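You operate a simulated robot arm through the tools that you are given. There is no shell and no other tool. Be economical: measure what you need, move in short steps, check, and stop when the job is done.

Carry out the task below with a simulated robot arm. There is one attempt and no reset: what you move stays moved.

TASK
Test both cells and put the weak one in the reject tray.
Fine: weak is under 80 %; mode dial on TEST and kept there; contact bar shut before the start key, one press; leave bar, dial and cells alone till the green lamp lights; bar open again; the good cell stays in its bay.

Only the result counts: the job must be done as asked and must still hold three seconds after the hand-in. Knocking over, shifting, dropping, spilling or breaking anything else fails it.

THE ROBOT
A 6-joint arm with a two-finger parallel gripper, fixed in place. Base frame: the origin is at the foot of the arm, x ahead of it, y to its left, z up. Units: mm, degrees, N and s.
With the tool pointing down near the work surface it reaches from about 140 to 480 mm from the base axis. Its first joint turns from -72.0 to 72.0 degrees. Payload 0.65 kg.
Tool frame: the origin (TCP) lies between the finger pads and is the grasp point; the fingertips stand 25 mm ahead of it; z points along the fingers, y is the line along which they close. Largest opening 76 mm; finger width 18, thickness 10; the body of the gripper, 36 by 78 mm, starts 45 mm behind the TCP.
Orientation is that of the tool frame in the base frame, as a unit quaternion [w, x, y, z]. With the fingers straight down and closing along the base's y, the tool's x points along the base's -x, its y along +y and its z along -z.

THE INTERFACE
- The arm moves only by the tool drive_tool. Its argument "steps" is a list of rows, each a list of 7 numbers: the gripper command, from -1 (shut) to 1 (fully open), values between in proportion, then the shift along the base's x, y, z in cm, then the turn, a rotation vector about the base's x, y, z in degrees. In form: [[hand, x, y, z, wx, wy, wz], ...]. A call has 1 to 20 rows; each row is the pose to reach, as a shift and turn from the pose commanded when the call began. Rows are played at 5 a second. More than 50 mm and 8.6 degrees between two rows, or a gripper value outside its range, and nothing of the call is played. A pose out of reach is approached as far as the arm can. The call stops where the force on the tool passes 60 N (or 10 N more than at its start, if that is more) or the arm is blocked; 0.2 s more then pass. The fingers move at their own pace (about 108 mm/s each) and stop on an object; they squeeze with about 29 N. The grip force told is the motor's: it shows also when the fingers shut on nothing. Time passes only in rows, and 0.2 s behind the last, so rows that repeat a pose let the fingers close. It gives the time, the measured TCP pose, the force on the tool (base axes), the opening and the grip force at its end, in the units of the frame above (readings bear some noise), with the torque about the TCP (base axes, N m) and any sound that the robot's microphone picked up.
- Cameras (640 x 400 px; columns grow to the right, rows downward): "scene" is fixed at [76.5, 288, 416.5]; the picture's right is [-0.55, -0.83, 0.00], its down [-0.36, 0.24, -0.90] and it looks along [0.75, -0.50, -0.43] (base axes); focal length 214 px, centre (320, 200). "wrist" rides on the gripper at [58, 11, -81] in the tool frame; the picture's right is [-0.18, 0.98, 0.00], its down [-0.75, -0.14, -0.64] and it looks along [-0.63, -0.12, 0.77] (tool axes); focal length 243 px, centre (320, 200). There is no depth. A picture from a camera that has moved, and an enlarged one, comes with that camera's place and axes in the base frame and with its lens.
- snapshot(camera): a new picture of that camera. No time passes.
- close_up(camera, box): a new picture of the part [left, top, right, bottom] of that camera's present view, enlarged. No time passes.
- hand_in(): hands the job in; it is judged then, once.

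Work in short steps. Places have to be worked out from the pictures, the camera data and where the tool is seen: move nearer, look again, correct. Check each grasp and each placing, and mend what went wrong. You have 120 turns and 76 pictures in all, those below and enlarged ones among them. Open the gripper and draw the arm clear of the work before you hand the job in, unless the task says otherwise; then end with one line.

The tools are called after "Request:" as name(argument=value, ...) on one line, values as JSON. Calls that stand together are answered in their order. drive_tool: Moves the arm, as the interface text tells. Its arguments: {"type":"object","properties":{"steps":{"type":"array"}},"required":["steps"]} The other tools are called the same way: snapshot (camera) takes a picture; close_up (camera, box) takes an enlarged picture of a part of a camera's view; hand_in () hands the job in.

At the start:

```text
time: 0.0
tool_pos: [195.5, 125.7, 365.3]
orientation: [0.0, 0.0, 1.0, 0.0]
contact_force: [1.0, -0.3, -0.4]
torque: [0.0, -0.03, -0.02]
gripper_width: 75.6
grip_force: 0.0
```

scene: 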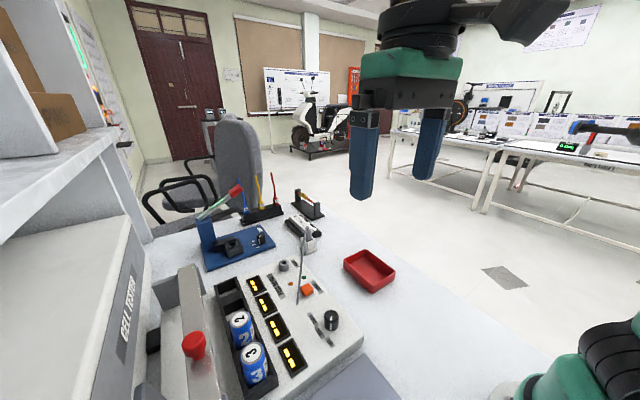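
wrist: 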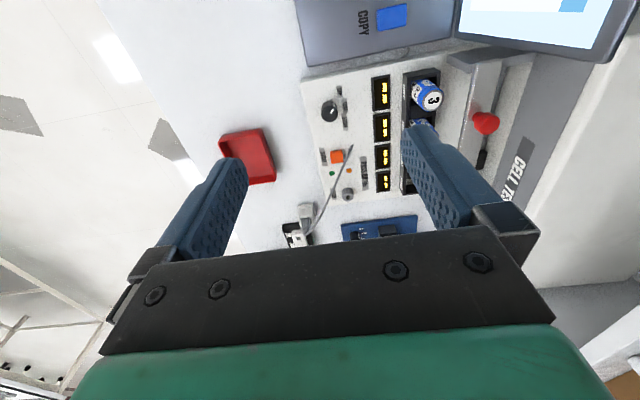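

The scene shows a cell tester with bays, displays, a dial, keys, a bar with a red knob, and a red tray. I take enlarged views to read the labels.

Request:
close_up(camera="scene", box=[140, 230, 400, 400])

Request:
close_up(camera="wrist", box=[290, 40, 540, 200])

```text
2.35 times, centred on (270, 315) of scene
camera zoom: at [76.5, 288.0, 416.5], right [-0.55, -0.83, 0.0], down [-0.36, 0.24, -0.9], along [0.75, -0.5, -0.43], focal length 505 px, centre (438, -71)
```

zoom: 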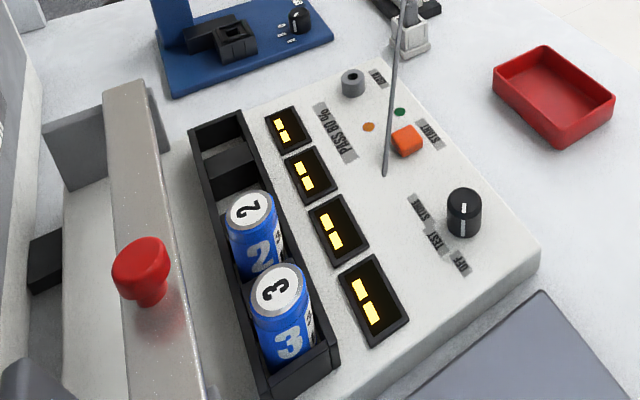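

```text
2.50 times, centred on (415, 120) of wrist
camera zoom: at [137.7, 135.0, 446.1], right [0.18, 0.98, 0.0], down [0.75, -0.14, 0.64], along [0.63, -0.12, -0.77], focal length 606 px, centre (82, 400)
```

zoom: 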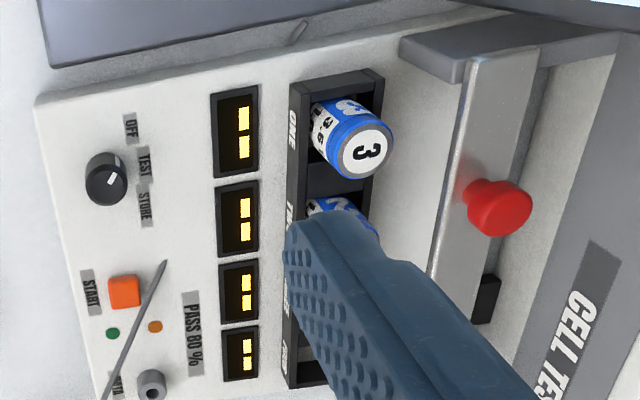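

Triangulating: knob ≈(306,330,130), dial ≈(277,127,60), start key ≈(366,126,48), cells ≈(277,269,96) and (338,269,96), bays 58 mm apart along x. I lower to look closer at the panel.

Request:
drive_tool(steps=[[1, 0, 0, -4, 0, 0, 0], [1, 0, 0, -8, 0, 0, 0], [1, 0, 0, -11, 0, 0, 0]])

Request:
snapshot(camera="wrist")

Request:
close_up(camera="scene", box=[250, 240, 370, 350])

```text
time: 0.8
tool_pos: [194.8, 125.1, 255.5]
orientation: [0.0, -0.001, 1.0, 0.0]
contact_force: [0.0, -0.3, 0.3]
torque: [-0.01, -0.01, 0.0]
gripper_width: 75.8
grip_force: 0.0
```

```text
71 pictures are left
camera wrist: at [137.9, 134.9, 335.3], right [0.18, 0.98, 0.0], down [0.75, -0.14, 0.64], along [0.63, -0.12, -0.77], focal length 243 px, centre (320, 200)
```

wrist: 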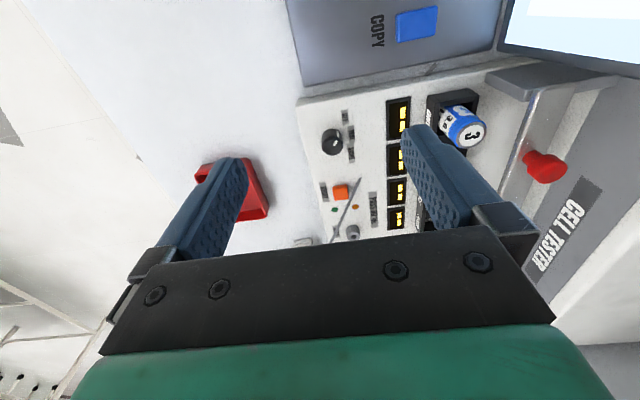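

```text
3.64 times, centred on (310, 295) of scene
camera zoom: at [76.5, 288.0, 416.5], right [-0.55, -0.83, 0.0], down [-0.36, 0.24, -0.9], along [0.75, -0.5, -0.43], focal length 780 px, centre (356, -146)
```

zoom: 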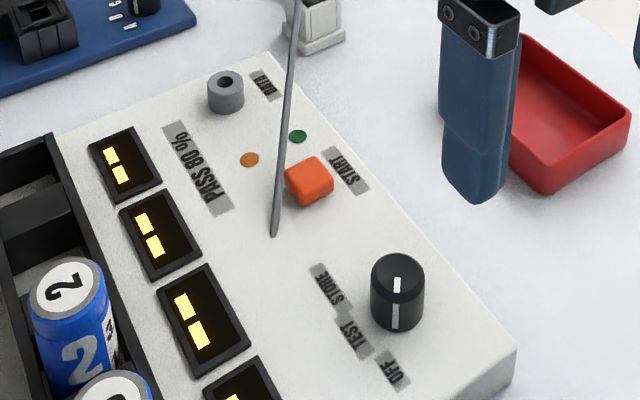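

I need a second baseline for heights and the rod near the start key, so I shift the tool to the right (−y) and look.

Request:
drive_tool(steps=[[1, 0, -4, 0, 0, 0, 0], [1, 0, -8, 0, 0, 0, 0], [1, 0, -11, -3, 0, 0, 0]])

Request:
snapshot(camera="wrist")

Request:
close_up(camera="scene", box=[180, 170, 380, 300])

```text
time: 1.6
tool_pos: [196.1, 16.6, 227.2]
orientation: [0.0, -0.001, 1.0, 0.0]
contact_force: [-0.2, 0.0, 0.0]
torque: [0.0, -0.01, -0.04]
gripper_width: 75.9
grip_force: 0.0
```

```text
69 pictures are left
camera wrist: at [137.7, 24.6, 307.8], right [0.18, 0.98, 0.0], down [0.75, -0.14, 0.64], along [0.63, -0.12, -0.77], focal length 243 px, centre (320, 200)
```

wrist: 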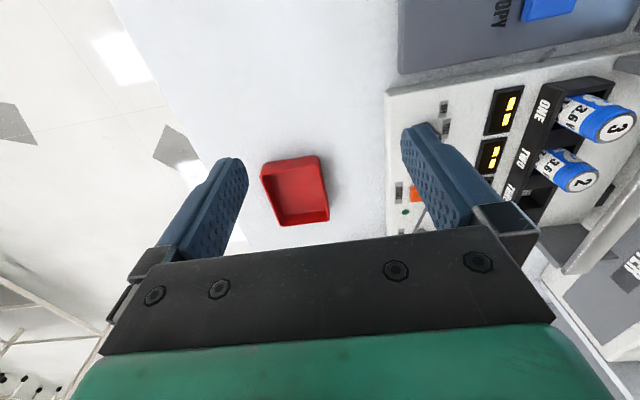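

```text
3.08 times, centred on (280, 235) of scene
camera zoom: at [76.5, 288.0, 416.5], right [-0.55, -0.83, 0.0], down [-0.36, 0.24, -0.9], along [0.75, -0.5, -0.43], focal length 660 px, centre (443, 92)
```

zoom: 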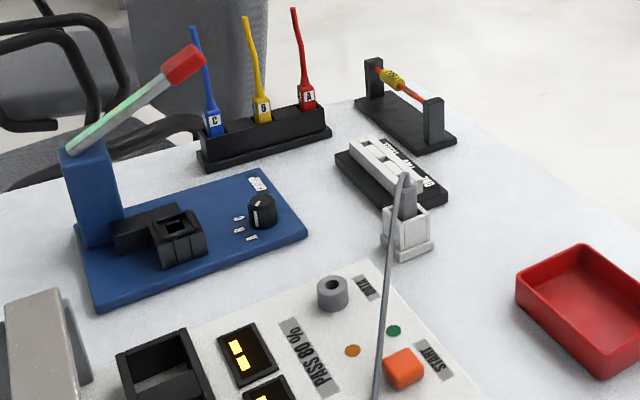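

I'll turn the tool 90° so the camera looks along +y onto the panel from the right side.

Request:
drive_tool(steps=[[0, 1.5, 0, 0, 0, 0, 8.2], [-1, 3, 0, 0, 0, 0, 16.4], [-1, 4.5, 0, 0, 0, 0, 24.6], [-1, 6, 0, 0, 0, 0, 32.8], [-1, 7.5, 0, 0, 0, 0, 41], [-1, 9, 0, 0, 0, 0, 49.2], [-1, 10.5, 0, 0, 0, 0, 57.4], [-1, 12, 0, 0, 0, 0, 65.6], [-1, 13.5, 0, 0, 0, 0, 73.8], [-1, 14.5, 0, 0, 0, 0, 82], [-1, 15, 0, 0, 0, 0, 90]])

Request:
snapshot(camera="wrist")

```text
time: 4.0
tool_pos: [345.7, 14.5, 225.2]
orientation: [0.0, 0.709, -0.706, 0.0]
contact_force: [-0.3, -1.0, 0.3]
torque: [-0.01, -0.01, -0.02]
gripper_width: 0.0
grip_force: 23.8
```

```text
67 pictures are left
camera wrist: at [335.1, -44.0, 305.7], right [-0.98, 0.18, 0.0], down [0.14, 0.75, 0.64], along [0.12, 0.63, -0.77], focal length 243 px, centre (320, 200)
```

wrist: 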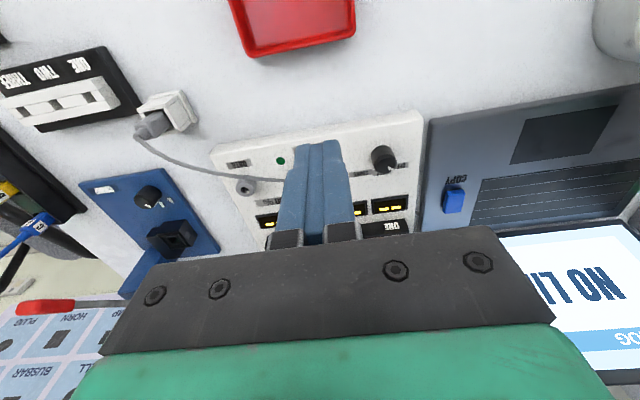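

The "rod" is a loose cable arching from a connector block toward the panel. I shift along −x to see the key and the cable end past the fingers.

Request:
drive_tool(steps=[[-1, -4, 0, 0, 0, 0, 0], [-1, -7, 0, -2, 0, 0, 0]])

Request:
close_up(camera="wrist", box=[60, 60, 380, 260])

```text
time: 4.6
tool_pos: [273.7, 13.6, 206.1]
orientation: [0.0, 0.708, -0.706, 0.0]
contact_force: [0.2, 0.0, 0.4]
torque: [-0.02, 0.02, 0.01]
gripper_width: 0.1
grip_force: 23.7
```

```text
2.00 times, centred on (220, 160) of wrist
camera zoom: at [263.7, -45.5, 286.8], right [-0.98, 0.18, 0.0], down [0.14, 0.75, 0.64], along [0.12, 0.63, -0.77], focal length 485 px, centre (520, 280)
```

zoom: 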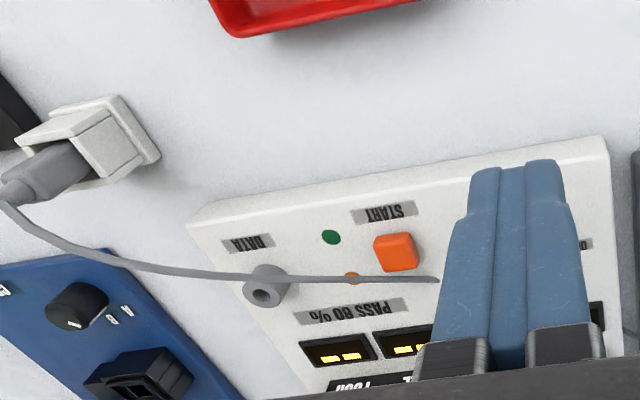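

Key ≈(376,123,35), cable end ≈(359,155,28), panel top ≈ z 28, dial ≈(288,117,43) pointing to OFF with TEST toward +y. I approach the dial, half open, and look at it between the fingers.

Request:
drive_tool(steps=[[0.1, 0.7, 2, -3, 0, 0, 0], [0.1, 1.4, 4, -6.5, 0, 0, 0], [0.1, 1.4, 6, -9.6, 0, 0, 0]])

Request:
snapshot(camera="wrist")

```text
time: 5.4
tool_pos: [288.9, 73.3, 108.9]
orientation: [0.0, 0.708, -0.707, 0.0]
contact_force: [0.5, -0.8, 0.2]
torque: [-0.02, 0.0, 0.01]
gripper_width: 42.1
grip_force: 0.1
```

```text
65 pictures are left
camera wrist: at [277.9, 13.8, 189.7], right [-0.98, 0.18, 0.0], down [0.14, 0.75, 0.64], along [0.12, 0.63, -0.77], focal length 243 px, centre (320, 200)
```

wrist: 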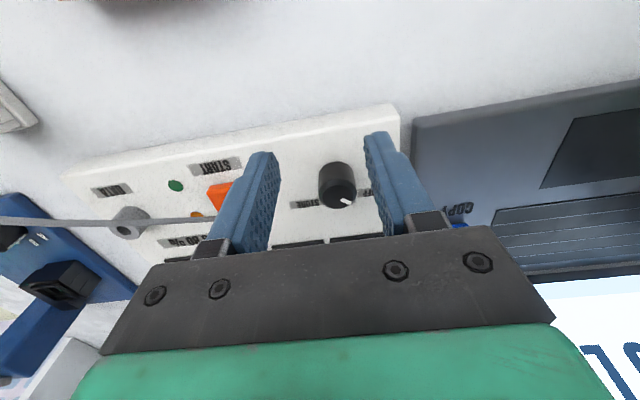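

Dial top now triangulates to ≈(286,121,56), ~26 mm across. I move above it and check alignment.

Request:
drive_tool(steps=[[0.1, -0.2, 2.4, 0, 0, 0, 0], [0.1, -0.3, 4.8, 0, 0, 0, 0]])

Request:
snapshot(camera="wrist")

Request:
close_up(camera="scene", box=[270, 270, 390, 370])

```text
time: 6.0
tool_pos: [284.3, 122.2, 110.4]
orientation: [0.0, -0.707, 0.707, 0.0]
contact_force: [-0.1, 0.2, -0.7]
torque: [-0.01, -0.03, -0.01]
gripper_width: 41.7
grip_force: 0.0
```

```text
64 pictures are left
camera wrist: at [274.0, 63.2, 190.4], right [-0.98, 0.18, 0.0], down [0.14, 0.75, 0.64], along [0.12, 0.63, -0.77], focal length 243 px, centre (320, 200)
```

wrist: 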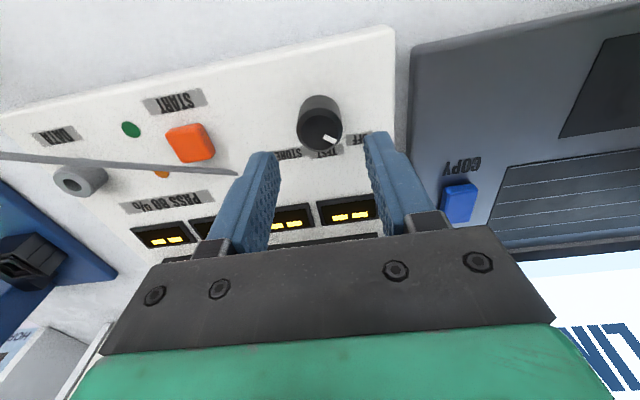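

```text
4.00 times, centred on (330, 320) of scene
camera zoom: at [76.5, 288.0, 416.5], right [-0.55, -0.83, 0.0], down [-0.36, 0.24, -0.9], along [0.75, -0.5, -0.43], focal length 858 px, centre (280, -280)
```

zoom: 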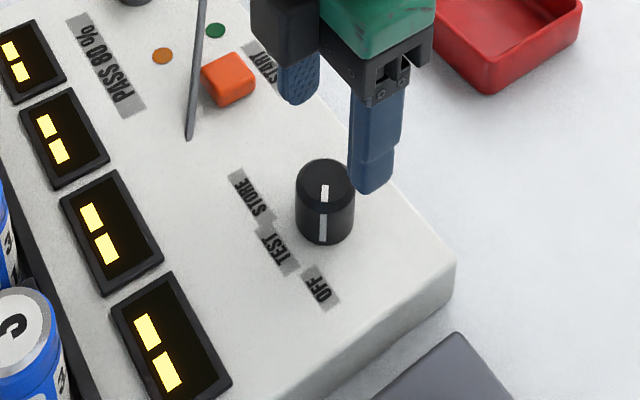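

Dial centre confirmed ≈(285.5,123), top z 53, pointer on OFF, TEST 45° clockwise from above. I descend around it and grip.

Request:
drive_tool(steps=[[0.1, 0.1, 0.1, -2.3, 0, 0, 0], [0.1, 0.1, 0.1, -4.6, 0, 0, 0], [-1, 0.1, 0.1, -4.6, 0, 0, 0], [-1, 0.1, 0.1, -4.6, 0, 0, 0]])

```text
time: 7.0
tool_pos: [284.8, 123.5, 65.1]
orientation: [0.002, 0.708, -0.706, -0.001]
contact_force: [-27.6, 0.4, 14.5]
torque: [-0.09, 0.53, 0.04]
gripper_width: 27.3
grip_force: 41.7
```

Gripped (27 mm) but with a 28 N side load toward −x, so the dial centre is slightly to −x; I ease the tool that way.

Request:
drive_tool(steps=[[-1, -0.1, 0, 0, 0, 0, 0], [-1, -0.15, 0, 0, 0, 0, 0]])

```text
time: 7.6
tool_pos: [284.8, 122.9, 63.8]
orientation: [-0.001, -0.707, 0.707, 0.0]
contact_force: [-22.0, -3.9, 38.9]
torque: [-0.02, 0.54, 0.03]
gripper_width: 27.1
grip_force: 41.8
```

The upward load grew, so I relax by raising 2 mm and moving a little more to −x.

Request:
drive_tool(steps=[[-1, 0, 0, 0.2, 0, 0, 0], [-1, -0.05, 0, 0.3, 0, 0, 0]])

Request:
close_up(camera="scene", box=[270, 270, 390, 370])

```text
time: 8.2
tool_pos: [284.9, 125.1, 66.2]
orientation: [0.0, 0.707, -0.707, 0.0]
contact_force: [-13.5, -4.4, -38.3]
torque: [-0.09, 0.18, 0.04]
gripper_width: 27.4
grip_force: 42.0
```

```text
4.00 times, centred on (330, 320) of scene
camera zoom: at [76.6, 288.1, 416.4], right [-0.55, -0.83, 0.0], down [-0.36, 0.24, -0.9], along [0.75, -0.5, -0.43], focal length 858 px, centre (280, -280)
```

zoom: 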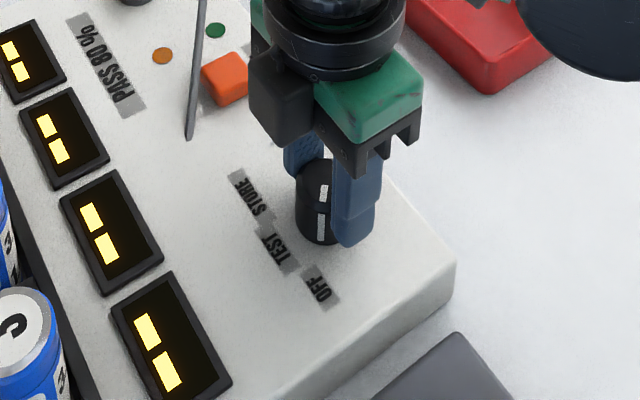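

It's simply a stiff grip: I go back down 1.3 mm, 0.5 mm more to −x, then turn −46° about z (slightly over for slip).

Request:
drive_tool(steps=[[-1, -0.05, 0, -0.13, 0, 0, 0], [-1, -0.05, 0, -0.13, 0, 0, -6], [-1, -0.05, 0, -0.13, 0, 0, -12], [-1, -0.05, 0, -0.13, 0, 0, -18], [-1, -0.05, 0, -0.13, 0, 0, -24], [-1, -0.05, 0, -0.13, 0, 0, -30], [-1, -0.05, 0, -0.13, 0, 0, -36], [-1, -0.05, 0, -0.13, 0, 0, -42], [-1, -0.05, 0, -0.13, 0, 0, -46], [-1, -0.05, 0, -0.13, 0, 0, -46]])

Request:
close_up(camera="scene", box=[270, 270, 390, 370])

```text
time: 10.4
tool_pos: [285.3, 124.3, 63.7]
orientation: [-0.001, -0.374, 0.927, 0.0]
contact_force: [-17.3, -2.6, 16.0]
torque: [-0.71, 0.85, 0.01]
gripper_width: 27.2
grip_force: 42.1
```

```text
4.00 times, centred on (330, 320) of scene
camera zoom: at [76.5, 288.0, 416.5], right [-0.55, -0.83, 0.0], down [-0.36, 0.24, -0.9], along [0.75, -0.5, -0.43], focal length 858 px, centre (280, -280)
```

zoom: 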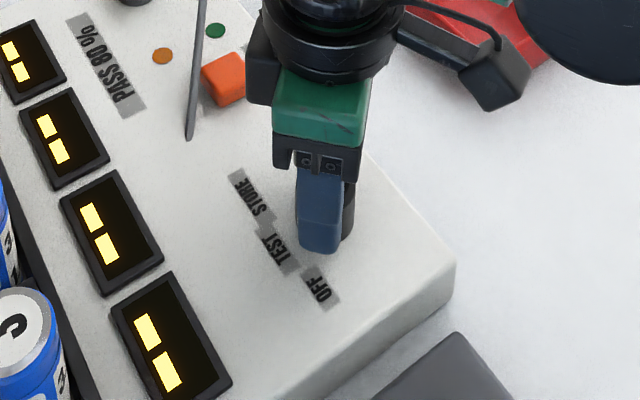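

Turned 46°. I release, lift straight and check the pointer.

Request:
drive_tool(steps=[[0.1, 0, 0, 0, 0, 0, 0], [0.1, 0, 0, 0, 0, 0, 0], [0.1, 0, 0, 3, 0, 0, 0], [0.1, 0, 0, 7, 0, 0, 0]])

Request:
close_up(camera="scene", box=[270, 270, 390, 370])

Request:
close_up(camera="wrist", box=[160, 0, 480, 200])

```text
time: 11.4
tool_pos: [283.3, 123.7, 135.7]
orientation: [0.0, -0.375, 0.927, 0.0]
contact_force: [-0.6, 0.3, -0.1]
torque: [-0.02, 0.0, 0.02]
gripper_width: 41.9
grip_force: 0.1
```

```text
4.00 times, centred on (330, 320) of scene
camera zoom: at [76.5, 288.0, 416.5], right [-0.55, -0.83, 0.0], down [-0.36, 0.24, -0.9], along [0.75, -0.5, -0.43], focal length 858 px, centre (280, -280)
```

zoom: 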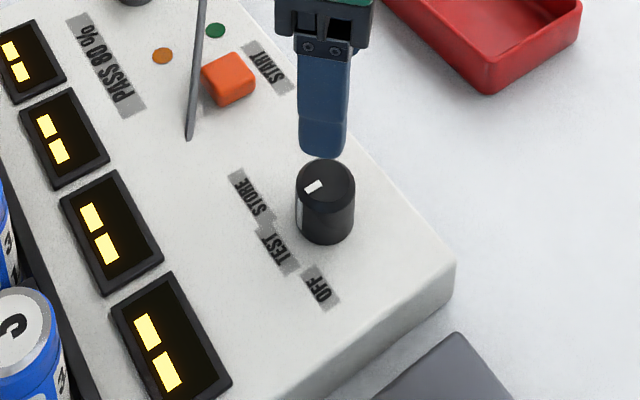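

```text
2.00 times, centred on (320, 100) of wrist
camera zoom: at [235.3, 89.4, 216.4], right [-0.55, 0.83, 0.0], down [0.64, 0.42, 0.64], along [0.54, 0.35, -0.77], focal length 485 px, centre (320, 400)
```

zoom: 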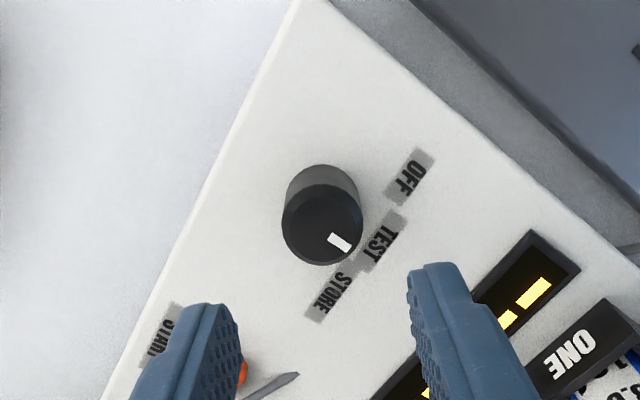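

The pointer is near TEST, perhaps a few degrees past; I enlarge more to measure.

Request:
close_up(camera="wrist", box=[290, 70, 386, 130])

Request:
close_up(camera="scene", box=[310, 300, 358, 330])

```text
6.67 times, centred on (338, 100) of wrist
camera zoom: at [235.3, 89.4, 216.4], right [-0.55, 0.83, 0.0], down [0.64, 0.42, 0.64], along [0.54, 0.35, -0.77], focal length 1618 px, centre (200, 867)
```

zoom: 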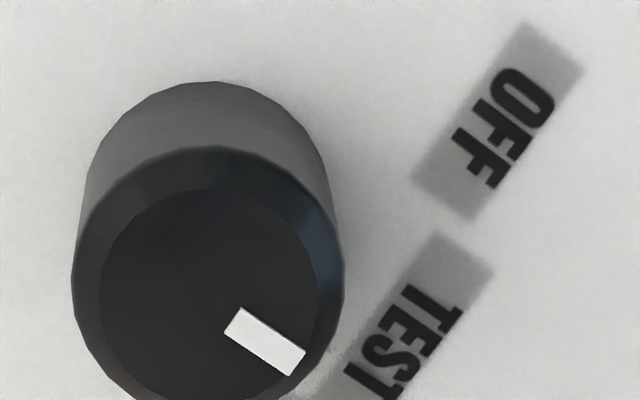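

```text
13.33 times, centred on (334, 315) of scene
camera zoom: at [76.5, 288.0, 416.5], right [-0.55, -0.83, 0.0], down [-0.36, 0.24, -0.9], along [0.75, -0.5, -0.43], focal length 2860 px, centre (133, -1333)
```

zoom: 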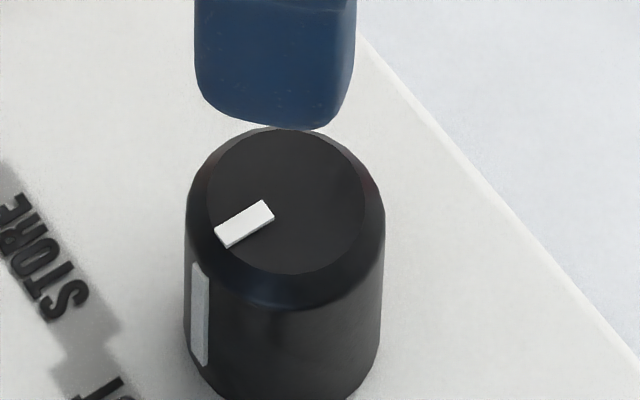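

The mark is at 90.6°, squarely on TEST. Next I rise and move to view the contact bar.

Request:
drive_tool(steps=[[0.1, 0, 0, 4, 0, 0, 0], [0.1, -1, 2, 8, 0, 0, 0], [-1, -4, 5, 11, 0, 0, 0], [-1, -7, 8, 12, 0, 0, 0]])

Request:
snapshot(camera="wrist")

Request:
close_up(camera="scene", box=[100, 240, 300, 400])

```text
refused: row 3 steps farther than a row can; nothing moved
```

```text
56 pictures are left
camera wrist: at [235.3, 89.4, 216.4], right [-0.55, 0.83, 0.0], down [0.64, 0.42, 0.64], along [0.54, 0.35, -0.77], focal length 243 px, centre (320, 200)
```

wrist: 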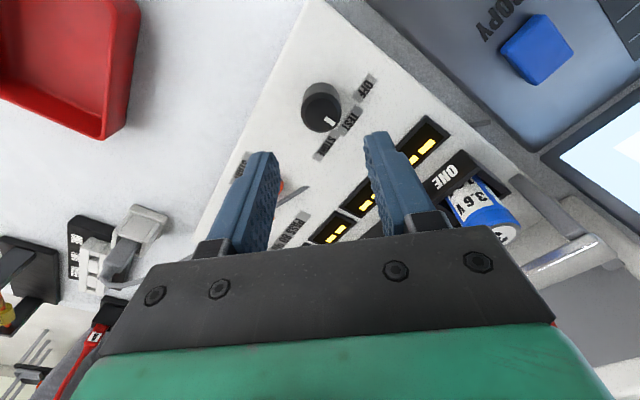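

```text
2.50 times, centred on (200, 320) of scene
camera zoom: at [76.5, 288.0, 416.5], right [-0.55, -0.83, 0.0], down [-0.36, 0.24, -0.9], along [0.75, -0.5, -0.43], focal length 536 px, centre (620, -100)
```

zoom: 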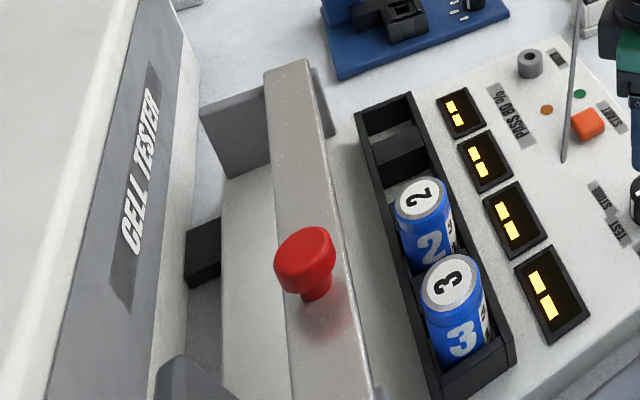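

The move was refused for step size; I redo it in smaller rows.

Request:
drive_tool(steps=[[0.1, 0, 0, 4, 0, 0, 0], [0.1, -1, 2, 8, 0, 0, 0], [-1, -3, 4, 11, 0, 0, 0], [-1, -5, 6, 13, 0, 0, 0], [-1, -7, 9, 13, 0, 0, 0]])

Request:
snapshot(camera="wrist")

```text
time: 12.6
tool_pos: [214.0, 213.8, 264.8]
orientation: [0.0, -0.375, 0.927, 0.0]
contact_force: [0.4, -0.3, 0.3]
torque: [-0.01, 0.0, -0.02]
gripper_width: 0.1
grip_force: 23.5
```

```text
54 pictures are left
camera wrist: at [165.2, 180.1, 345.7], right [-0.55, 0.83, 0.0], down [0.64, 0.42, 0.64], along [0.54, 0.35, -0.77], focal length 243 px, centre (320, 200)
```

wrist: 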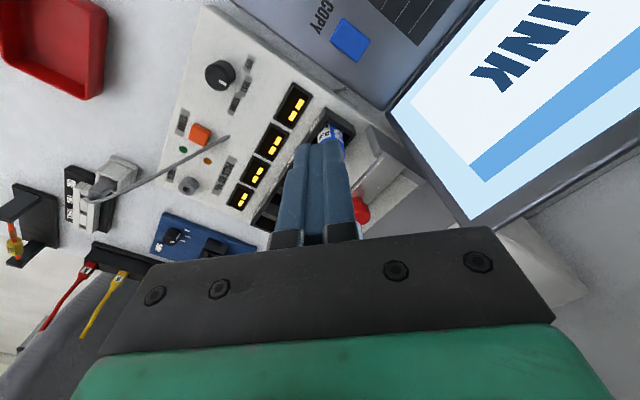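

The fingers hide the bar; I turn back to yaw 90 and go over the cells at height to look down on the bar.

Request:
drive_tool(steps=[[-1, 1, 1, 1, 0, 0, 8], [-1, 2, 2, 2, 0, 0, 16], [-1, 3, 3, 2, 0, 0, 24], [-1, 4, 4, 2, 0, 0, 32], [-1, 5, 5, 2, 0, 0, 40], [-1, 5, 6, 2, 0, 0, 46]])

Request:
snapshot(camera="wrist")

```text
time: 14.0
tool_pos: [263.5, 275.1, 283.3]
orientation: [0.0, 0.709, -0.706, 0.0]
contact_force: [0.4, -1.0, -0.3]
torque: [0.01, -0.01, 0.03]
gripper_width: 0.0
grip_force: 23.5
```

```text
53 pictures are left
camera wrist: at [254.2, 215.6, 364.8], right [-0.98, 0.18, 0.0], down [0.14, 0.75, 0.64], along [0.12, 0.63, -0.77], focal length 243 px, centre (320, 200)
```

wrist: 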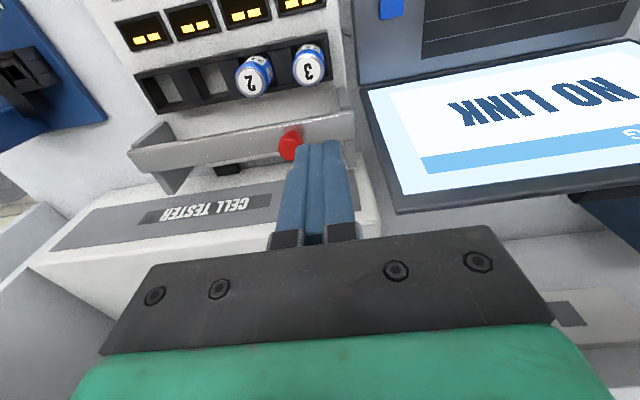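

Request:
close_up(camera="wrist", box=[110, 50, 380, 220])

```text
2.35 times, centred on (245, 135) of wrist
camera zoom: at [254.2, 215.6, 364.8], right [-0.98, 0.18, 0.0], down [0.14, 0.75, 0.64], along [0.12, 0.63, -0.77], focal length 571 px, centre (496, 353)
```

zoom: 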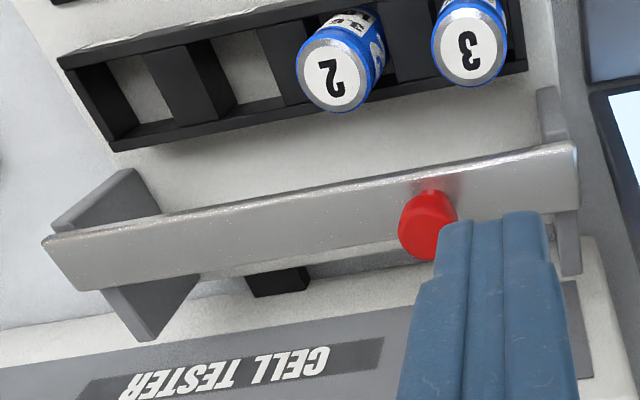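

Bar top is ≈ z 107, y 313–344, x 237–505, on two end plates, with a mushroom knob at ≈(307,330,130). Cell tops (z≈96, y≈269) suggest it slides toward −y over the cells. I turn to yaw 0 (fingers closing along y) and go above the knob.

Request:
drive_tool(steps=[[-1, 0.5, 0.5, 0, 0, 0, -8.2], [-1, 1, 1, 0, 0, 0, -16.4], [-1, 1.5, 1.5, 0, 0, 0, -24.6], [-1, 2, 2, -0.5, 0, 0, -32.8], [0, 2.5, 2.5, -1, 0, 0, -41], [1, 3, 3, -1.5, 0, 0, -49.2], [1, 3.5, 3.5, -2, 0, 0, -57.4], [1, 3.8, 4, -3, 0, 0, -65.6], [1, 4, 4.5, -4, 0, 0, -73.8], [1, 4.2, 5, -4.5, 0, 0, -82], [1, 4.3, 5.5, -5, 0, 0, -90.1]])

Request:
snapshot(camera="wrist")

Request:
snapshot(camera="scene")

```text
time: 16.4
tool_pos: [305.2, 326.8, 233.4]
orientation: [-0.001, 0.003, 1.0, 0.0]
contact_force: [-0.1, -0.6, -0.8]
torque: [0.01, 0.02, -0.02]
gripper_width: 76.1
grip_force: 0.0
out of reach, approached as far as the arm can: row 11
```

```text
51 pictures are left
camera wrist: at [248.4, 336.7, 313.9], right [0.19, 0.98, 0.0], down [0.75, -0.14, 0.64], along [0.63, -0.12, -0.77], focal length 243 px, centre (320, 200)
```

wrist: 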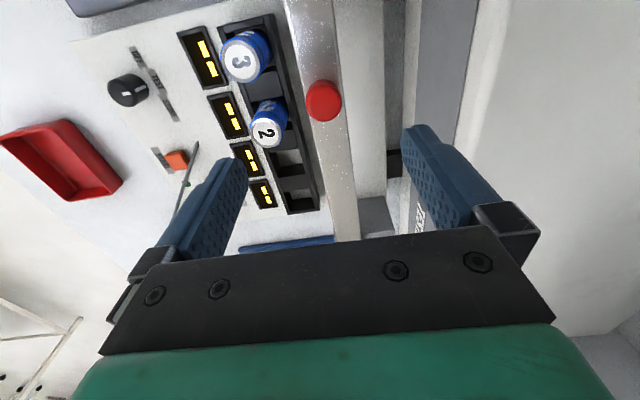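

```text
50 pictures are left
```

scene: 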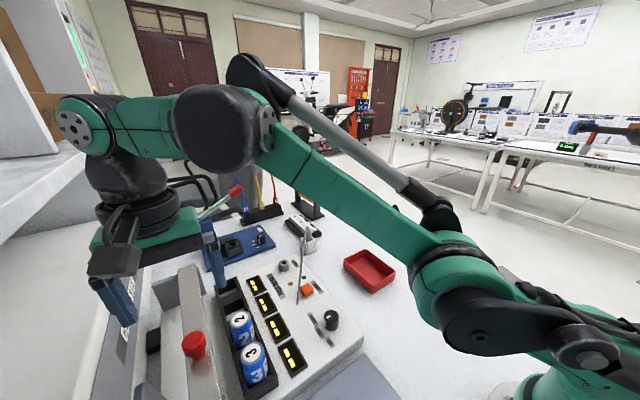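

The knob sits at ≈(307,328) under the tool. I descend with a 60 mm opening to straddle it and close.

Request:
drive_tool(steps=[[0.5, 0.1, 0.1, -4, 0, 0, 0], [0.5, 0.2, 0.1, -7, 0, 0, 0], [0.5, 0.2, 0.1, -9.2, 0, 0, 0], [0.5, 0.2, 0.1, -9.2, 0, 0, 0]])

Request:
snapshot(camera="wrist")

Request:
close_up(camera="scene", box=[100, 240, 300, 400])

```text
time: 17.4
tool_pos: [324.4, 346.5, 155.5]
orientation: [-0.001, 0.0, 1.0, 0.0]
contact_force: [-0.8, -0.4, 0.6]
torque: [-0.02, 0.03, 0.03]
gripper_width: 57.1
grip_force: 0.0
out of reach, approached as far as the arm can: row 2, 3, 4
```

```text
49 pictures are left
camera wrist: at [266.4, 356.6, 235.7], right [0.19, 0.98, 0.0], down [0.75, -0.14, 0.64], along [0.63, -0.12, -0.77], focal length 243 px, centre (320, 200)
```

wrist: 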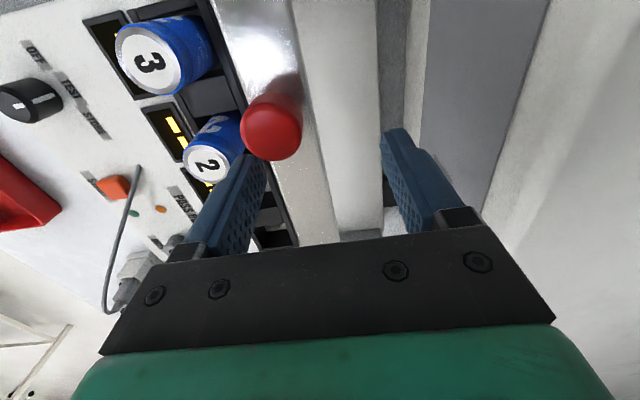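

```text
2.50 times, centred on (200, 320) of scene
camera zoom: at [76.5, 288.0, 416.5], right [-0.55, -0.83, 0.0], down [-0.36, 0.24, -0.9], along [0.75, -0.5, -0.43], focal length 536 px, centre (620, -100)
```

zoom: 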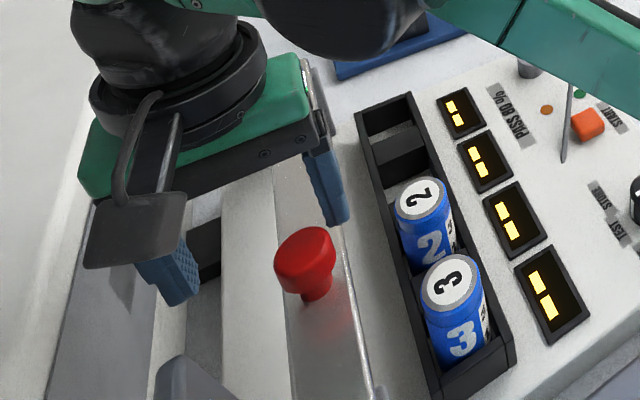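

The arm hit a limit at this yaw (it drifted to y 346). I raise it clear, then turn to about yaw 40° which should be comfortable here.

Request:
drive_tool(steps=[[0.5, 0, 0, 4, 0, 0, 0], [0.5, 0, -1, 8, 0, 0, 0], [0.5, 0, -2, 9, 0, 0, 8], [0.5, 0, -2, 9, 0, 0, 16], [0.5, 0, -2, 9, 0, 0, 24], [0.5, 0, -2, 9, 0, 0, 32], [0.5, 0, -2, 9, 0, 0, 40], [0.5, 0, -2, 9, 0, 0, 40]])

Request:
snapshot(camera="wrist")

```text
time: 19.2
tool_pos: [315.4, 316.6, 237.3]
orientation: [0.0, -0.342, 0.94, 0.0]
contact_force: [1.1, 0.3, 0.5]
torque: [-0.01, 0.04, 0.03]
gripper_width: 57.0
grip_force: 0.0
out of reach, approached as far as the arm can: row 1, 2, 3, 4, 5, 6, 7, 8
```

```text
47 pictures are left
camera wrist: at [264.1, 286.2, 317.3], right [-0.49, 0.87, 0.0], down [0.67, 0.38, 0.64], along [0.56, 0.32, -0.77], focal length 243 px, centre (320, 200)
```

wrist: 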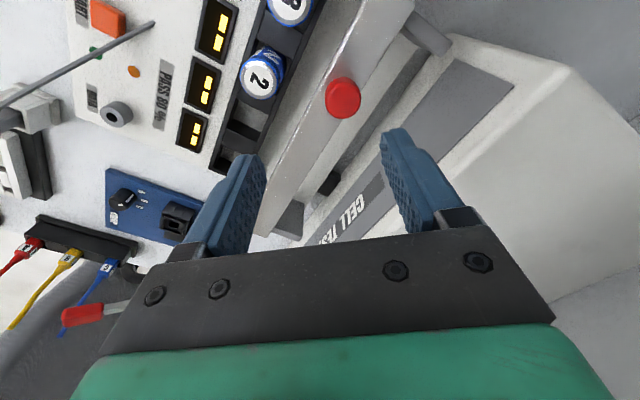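

Radial reach shrinks with height; lower down it should be fine. I step down a bit and inward and see where it lands.

Request:
drive_tool(steps=[[0.5, -0.8, 0, -2, 0, 0, 0], [0.5, -0.8, 0, -4, 0, 0, 0], [0.5, -0.8, 0, -4, 0, 0, 0]])

```text
time: 20.0
tool_pos: [305.9, 316.4, 196.5]
orientation: [0.0, -0.341, 0.94, 0.0]
contact_force: [-0.1, -0.4, -0.2]
torque: [0.03, -0.04, -0.01]
gripper_width: 57.0
grip_force: 0.1
```

Now it tracks. I move to (307,328,165) above the knob and check.

Request:
drive_tool(steps=[[0.5, 0.1, 0.6, -1.5, 0, 0, 0], [0.5, 0.1, 1.2, -3.0, 0, 0, 0], [0.5, 0.1, 1.2, -3.0, 0, 0, 0]])

Request:
snapshot(camera="wrist")

```text
time: 20.8
tool_pos: [307.8, 327.7, 167.0]
orientation: [0.0, -0.341, 0.94, 0.0]
contact_force: [0.2, 0.2, 0.4]
torque: [0.03, 0.0, 0.01]
gripper_width: 56.7
grip_force: 0.1
```

```text
46 pictures are left
camera wrist: at [256.9, 297.8, 247.6], right [-0.49, 0.87, 0.0], down [0.67, 0.37, 0.64], along [0.56, 0.32, -0.77], focal length 243 px, centre (320, 200)
```

wrist: 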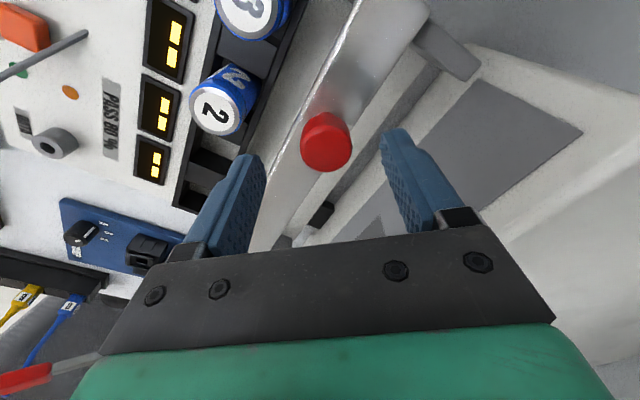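

Knob at ≈(305,329) between the fingers. Descend to z 141 and close.

Request:
drive_tool(steps=[[0.5, -0.2, 0.1, -1.3, 0, 0, 0], [0.5, -0.2, 0.1, -2.5, 0, 0, 0], [-1, -0.2, 0.1, -2.5, 0, 0, 0], [-1, -0.2, 0.1, -2.5, 0, 0, 0]])

Request:
close_up(camera="scene", box=[100, 240, 300, 400])

```text
time: 21.8
tool_pos: [306.0, 328.7, 143.2]
orientation: [-0.001, -0.342, 0.94, 0.0]
contact_force: [-7.5, 0.3, 0.2]
torque: [0.09, 0.02, 0.04]
gripper_width: 25.1
grip_force: 41.1
```

```text
2.50 times, centred on (200, 320) of scene
camera zoom: at [76.5, 288.0, 416.5], right [-0.55, -0.83, 0.0], down [-0.36, 0.24, -0.9], along [0.75, -0.5, -0.43], focal length 536 px, centre (620, -100)
```

zoom: 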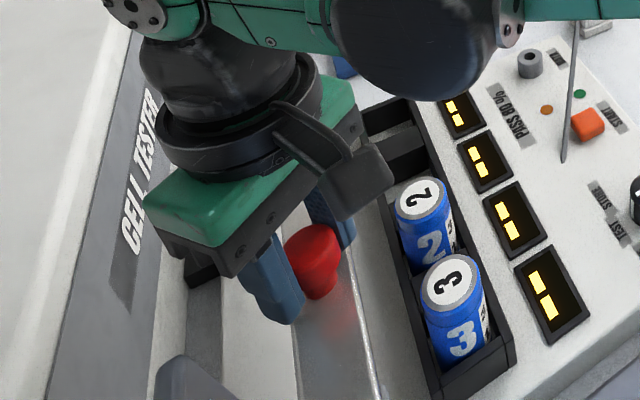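

Knob held (25 mm). I pull gently 1 cm toward −y and watch the forces.

Request:
drive_tool(steps=[[-1, 0, -0.3, 0, 0, 0, 0], [-1, 0, -0.6, 0, 0, 0, 0], [-1, 0, -1, 0, 0, 0, 0]])

Request:
close_up(camera="scene", box=[100, 240, 300, 400])

```text
time: 22.6
tool_pos: [306.7, 319.0, 141.4]
orientation: [0.0, -0.342, 0.94, 0.001]
contact_force: [-13.5, 1.3, -13.0]
torque: [0.18, -0.21, 0.06]
gripper_width: 24.8
grip_force: 41.2
```

```text
2.50 times, centred on (200, 320) of scene
camera zoom: at [76.5, 288.1, 416.4], right [-0.55, -0.83, 0.0], down [-0.36, 0.24, -0.9], along [0.75, -0.5, -0.43], focal length 536 px, centre (620, -100)
```

zoom: 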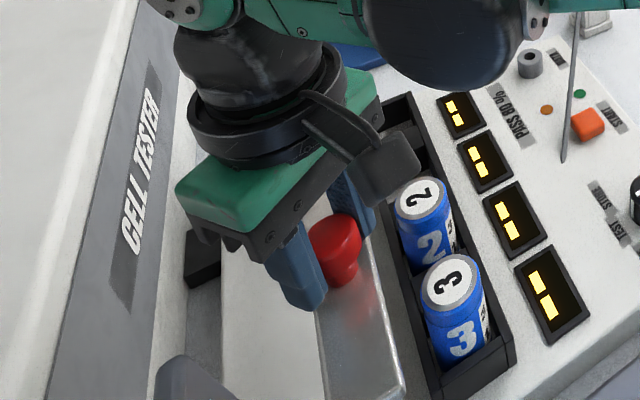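

The bar moves with little resistance. Another 1 cm, slightly lower because the tool is being pulled down.

Request:
drive_tool(steps=[[-1, -0.02, -0.4, -0.1, 0, 0, 0], [-1, -0.04, -0.8, -0.1, 0, 0, 0], [-1, -0.05, -1.2, -0.1, 0, 0, 0]])

Request:
close_up(camera="scene", box=[100, 240, 300, 400])

```text
time: 23.4
tool_pos: [307.0, 307.0, 142.7]
orientation: [0.0, -0.34, 0.94, 0.0]
contact_force: [-1.2, 1.2, 31.3]
torque: [-0.38, 0.45, 0.07]
gripper_width: 25.2
grip_force: 40.7
```

```text
2.50 times, centred on (200, 320) of scene
camera zoom: at [76.4, 288.0, 416.6], right [-0.55, -0.83, 0.0], down [-0.36, 0.24, -0.9], along [0.75, -0.5, -0.43], focal length 536 px, centre (620, -100)
```

zoom: 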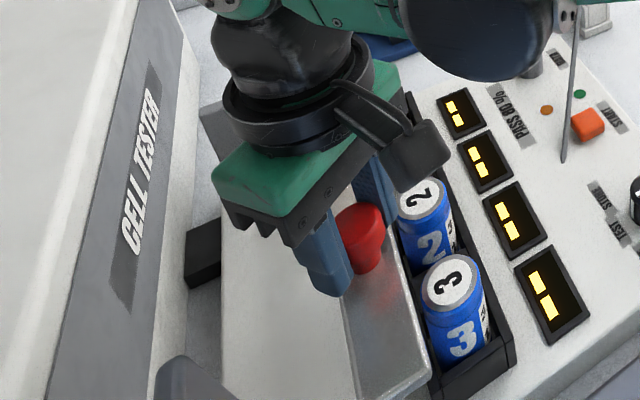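

It's a straight slide (z constant), so I correct +1 mm and continue in small steps.

Request:
drive_tool(steps=[[-1, 0, 0, 0.08, 0, 0, 0], [-1, 0, -0.4, 0.08, 0, 0, 0], [-1, 0, -0.8, 0.08, 0, 0, 0], [-1, 0, -1.2, 0.08, 0, 0, 0]])

Request:
close_up(camera="scene", box=[100, 240, 300, 400])

```text
time: 24.4
tool_pos: [306.5, 294.9, 143.0]
orientation: [0.001, -0.341, 0.94, 0.0]
contact_force: [7.9, 1.7, -33.8]
torque: [0.11, -0.18, 0.12]
gripper_width: 24.9
grip_force: 41.5
```

```text
2.50 times, centred on (200, 320) of scene
camera zoom: at [76.6, 288.1, 416.4], right [-0.55, -0.83, 0.0], down [-0.36, 0.24, -0.9], along [0.75, -0.5, -0.43], focal length 536 px, centre (620, -100)
```

zoom: 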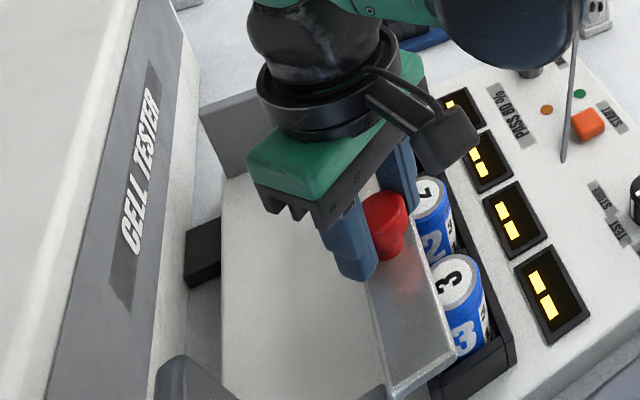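

Slides freely in y; I drop 0.4 mm to unload and continue another 1.2 cm.

Request:
drive_tool(steps=[[-1, -0.02, -0.3, -0.06, 0, 0, 0], [-1, -0.02, -0.6, -0.06, 0, 0, 0], [-1, -0.02, -0.9, -0.06, 0, 0, 0], [-1, -0.02, -1.2, -0.06, 0, 0, 0]])

Request:
close_up(camera="scene", box=[100, 240, 300, 400])

```text
time: 25.4
tool_pos: [305.7, 281.8, 143.1]
orientation: [0.001, -0.341, 0.94, 0.0]
contact_force: [23.0, 0.0, 19.3]
torque: [-0.37, 0.12, 0.18]
gripper_width: 24.8
grip_force: 40.9
```

```text
2.50 times, centred on (200, 320) of scene
camera zoom: at [76.5, 288.0, 416.5], right [-0.55, -0.83, 0.0], down [-0.36, 0.24, -0.9], along [0.75, -0.5, -0.43], focal length 536 px, centre (620, -100)
```

zoom: 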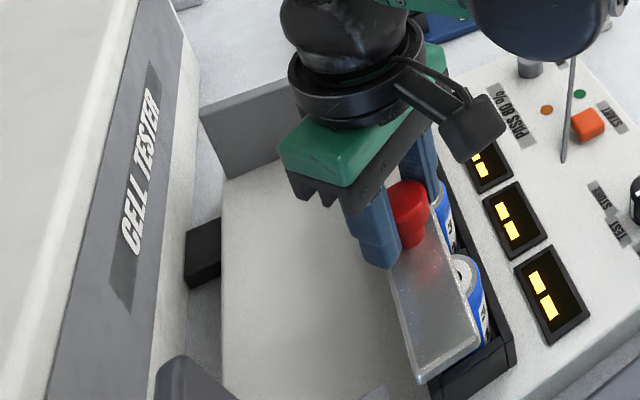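

Bar is gliding over the cells. I unload x/z slightly and keep on until it stops.

Request:
drive_tool(steps=[[-1, 0.07, -0.3, 0.03, 0, 0, 0], [-1, 0.07, -0.6, 0.03, 0, 0, 0], [-1, 0.07, -0.9, 0.03, 0, 0, 0], [-1, 0.07, -1.2, 0.03, 0, 0, 0]])

Request:
close_up(camera="scene", box=[100, 240, 300, 400])

```text
time: 26.4
tool_pos: [307.0, 271.6, 143.0]
orientation: [-0.001, -0.341, 0.94, 0.001]
contact_force: [16.4, 0.9, 19.4]
torque: [0.29, -0.51, 0.15]
gripper_width: 25.0
grip_force: 40.3
```

```text
2.50 times, centred on (200, 320) of scene
camera zoom: at [76.5, 288.0, 416.5], right [-0.55, -0.83, 0.0], down [-0.36, 0.24, -0.9], along [0.75, -0.5, -0.43], focal length 536 px, centre (620, -100)
```

zoom: 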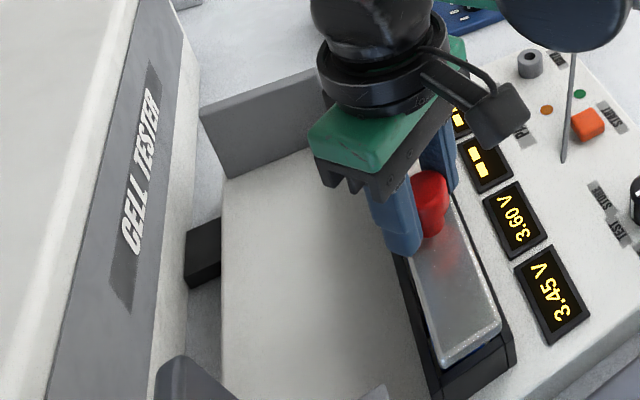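

Displays now read 3.45 V and 3.60 V, so contact is made. I ease a few mm further to find the end stop.

Request:
drive_tool(steps=[[-1, 0.03, -0.2, 0.03, 0, 0, 0], [-1, 0.03, -0.4, 0.03, 0, 0, 0], [-1, 0.03, -0.4, 0.03, 0, 0, 0]])

```text
time: 27.2
tool_pos: [305.4, 269.4, 142.6]
orientation: [0.002, -0.342, 0.94, 0.004]
contact_force: [1.9, 47.5, 0.4]
torque: [0.65, -0.25, -0.1]
gripper_width: 25.0
grip_force: 41.0
```

End stop reached (47 N). I back off 1.5 mm of command, release, and lift straight up.

Request:
drive_tool(steps=[[-1, 0, 0.15, 0, 0, 0, 0], [0.5, 0, 0.15, 0, 0, 0, 0], [0.5, 0, 0.15, 0, 0, 0, 0], [0.5, 0, 0.15, 3, 0, 0, 0], [0.5, 0, 0.15, 7, 0, 0, 0]])

Request:
close_up(camera="scene", box=[140, 230, 400, 400])

```text
time: 28.4
tool_pos: [306.3, 267.8, 211.4]
orientation: [0.0, -0.341, 0.94, 0.0]
contact_force: [-0.1, 1.0, 0.2]
torque: [0.02, -0.02, -0.03]
gripper_width: 56.8
grip_force: 0.0
```

```text
2.35 times, centred on (270, 315) of scene
camera zoom: at [76.5, 288.0, 416.5], right [-0.55, -0.83, 0.0], down [-0.36, 0.24, -0.9], along [0.75, -0.5, -0.43], focal length 505 px, centre (438, -71)
```

zoom: 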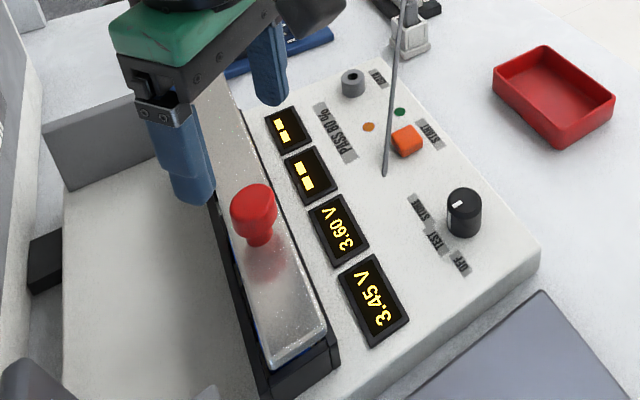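

Bar shut, dial on TEST, cells connected. I close the fingers and travel at height to above the start key at ≈(376,123).

Request:
drive_tool(steps=[[-1, 2, -4, 0, 0, 0, 0], [-1, 4, -8, 0, 0, 0, 0], [-1, 6, -12, 0, 0, 0, 0], [-1, 6, -14.5, -3, 0, 0, 0], [-1, 6, -15.5, -7, 0, 0, 0]])

Request:
snapshot(camera="wrist")

Request:
close_up(camera="scene", box=[240, 220, 400, 320])

```text
time: 29.6
tool_pos: [365.5, 116.0, 143.2]
orientation: [0.001, -0.341, 0.94, 0.0]
contact_force: [0.0, 0.3, -0.6]
torque: [0.0, 0.01, 0.02]
gripper_width: 0.0
grip_force: 23.8
```

```text
38 pictures are left
camera wrist: at [314.7, 85.6, 224.0], right [-0.49, 0.87, 0.0], down [0.67, 0.37, 0.64], along [0.56, 0.32, -0.77], focal length 243 px, centre (320, 200)
```

wrist: 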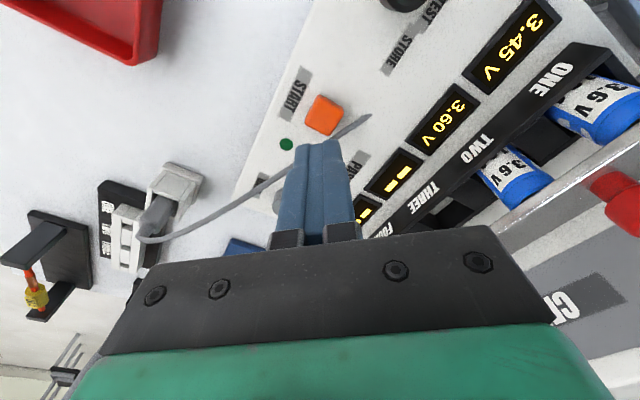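

```text
4.00 times, centred on (320, 270) of scene
camera zoom: at [76.5, 288.0, 416.5], right [-0.55, -0.83, 0.0], down [-0.36, 0.24, -0.9], along [0.75, -0.5, -0.43], focal length 858 px, centre (320, -80)
```

zoom: 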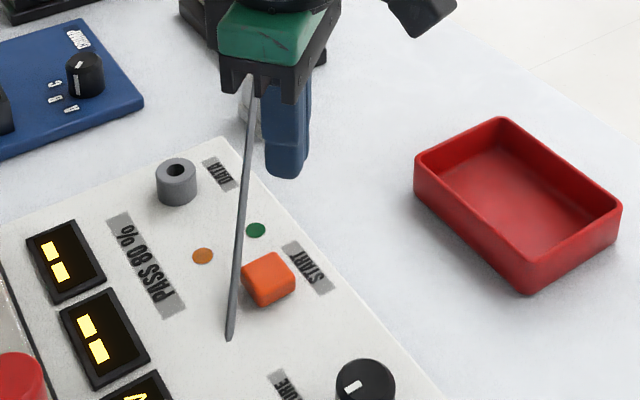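

Key top ≈(375.5,122,39). The cable runs diagonally from (359,156,28) up to about (480,74,75), passing ~19 mm from the key centre. I'll turn to yaw ≈56° (long side parallel to the cable) and press ~4 mm off-centre away from it; first move to just above.

Request:
drive_tool(steps=[[-1, 0.4, 0.2, 0, 0, 0, 8], [-1, 0.8, 0.3, 0, 0, 0, 16], [-1, 0.8, 0.3, -3, 0, 0, 16], [-1, 0.8, 0.3, -5.5, 0, 0, 16]])

Request:
close_up(camera="wrist", box=[200, 60, 440, 210])

Request:
close_up(camera="scene", box=[260, 240, 356, 300])

```text
time: 30.6
tool_pos: [374.1, 117.6, 87.2]
orientation: [0.001, -0.47, 0.883, 0.0]
contact_force: [0.3, 0.1, -0.3]
torque: [0.03, 0.04, -0.02]
gripper_width: 0.1
grip_force: 23.3
```

```text
2.67 times, centred on (320, 135) of wrist
camera zoom: at [332.8, 73.7, 168.4], right [-0.71, 0.7, 0.0], down [0.54, 0.54, 0.64], along [0.45, 0.46, -0.77], focal length 647 px, centre (320, 373)
```

zoom: 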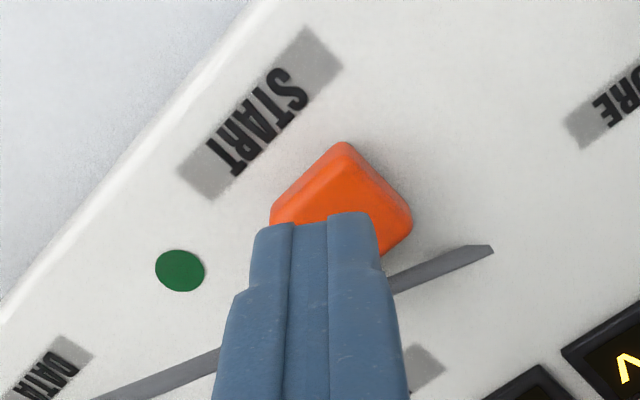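

```text
6.67 times, centred on (308, 270) of scene
camera zoom: at [76.5, 288.0, 416.5], right [-0.55, -0.83, 0.0], down [-0.36, 0.24, -0.9], along [0.75, -0.5, -0.43], focal length 1430 px, centre (400, -267)
```

zoom: 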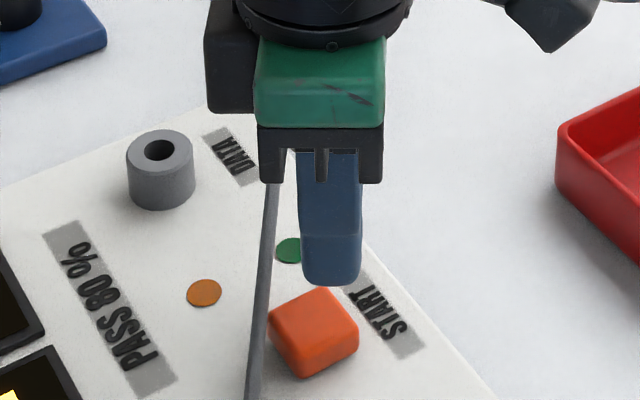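

The tip is lined up over the key with the cable clear. I lower and press in small steps, stopping on force.

Request:
drive_tool(steps=[[-1, 0, 0.1, -1.2, 0, 0, 0], [-1, 0, 0.1, -1.8, 0, 0, 0], [-1, 0, 0.1, -2.1, 0, 0, 0], [-1, 0, 0.1, -2.3, 0, 0, 0], [-1, 0, 0.1, -2.4, 0, 0, 0]])

```text
time: 31.8
tool_pos: [373.9, 118.8, 62.1]
orientation: [0.0, -0.469, 0.883, 0.001]
contact_force: [0.5, -1.3, 2.3]
torque: [-0.02, 0.01, 0.03]
gripper_width: 0.1
grip_force: 23.3
heard: click
```

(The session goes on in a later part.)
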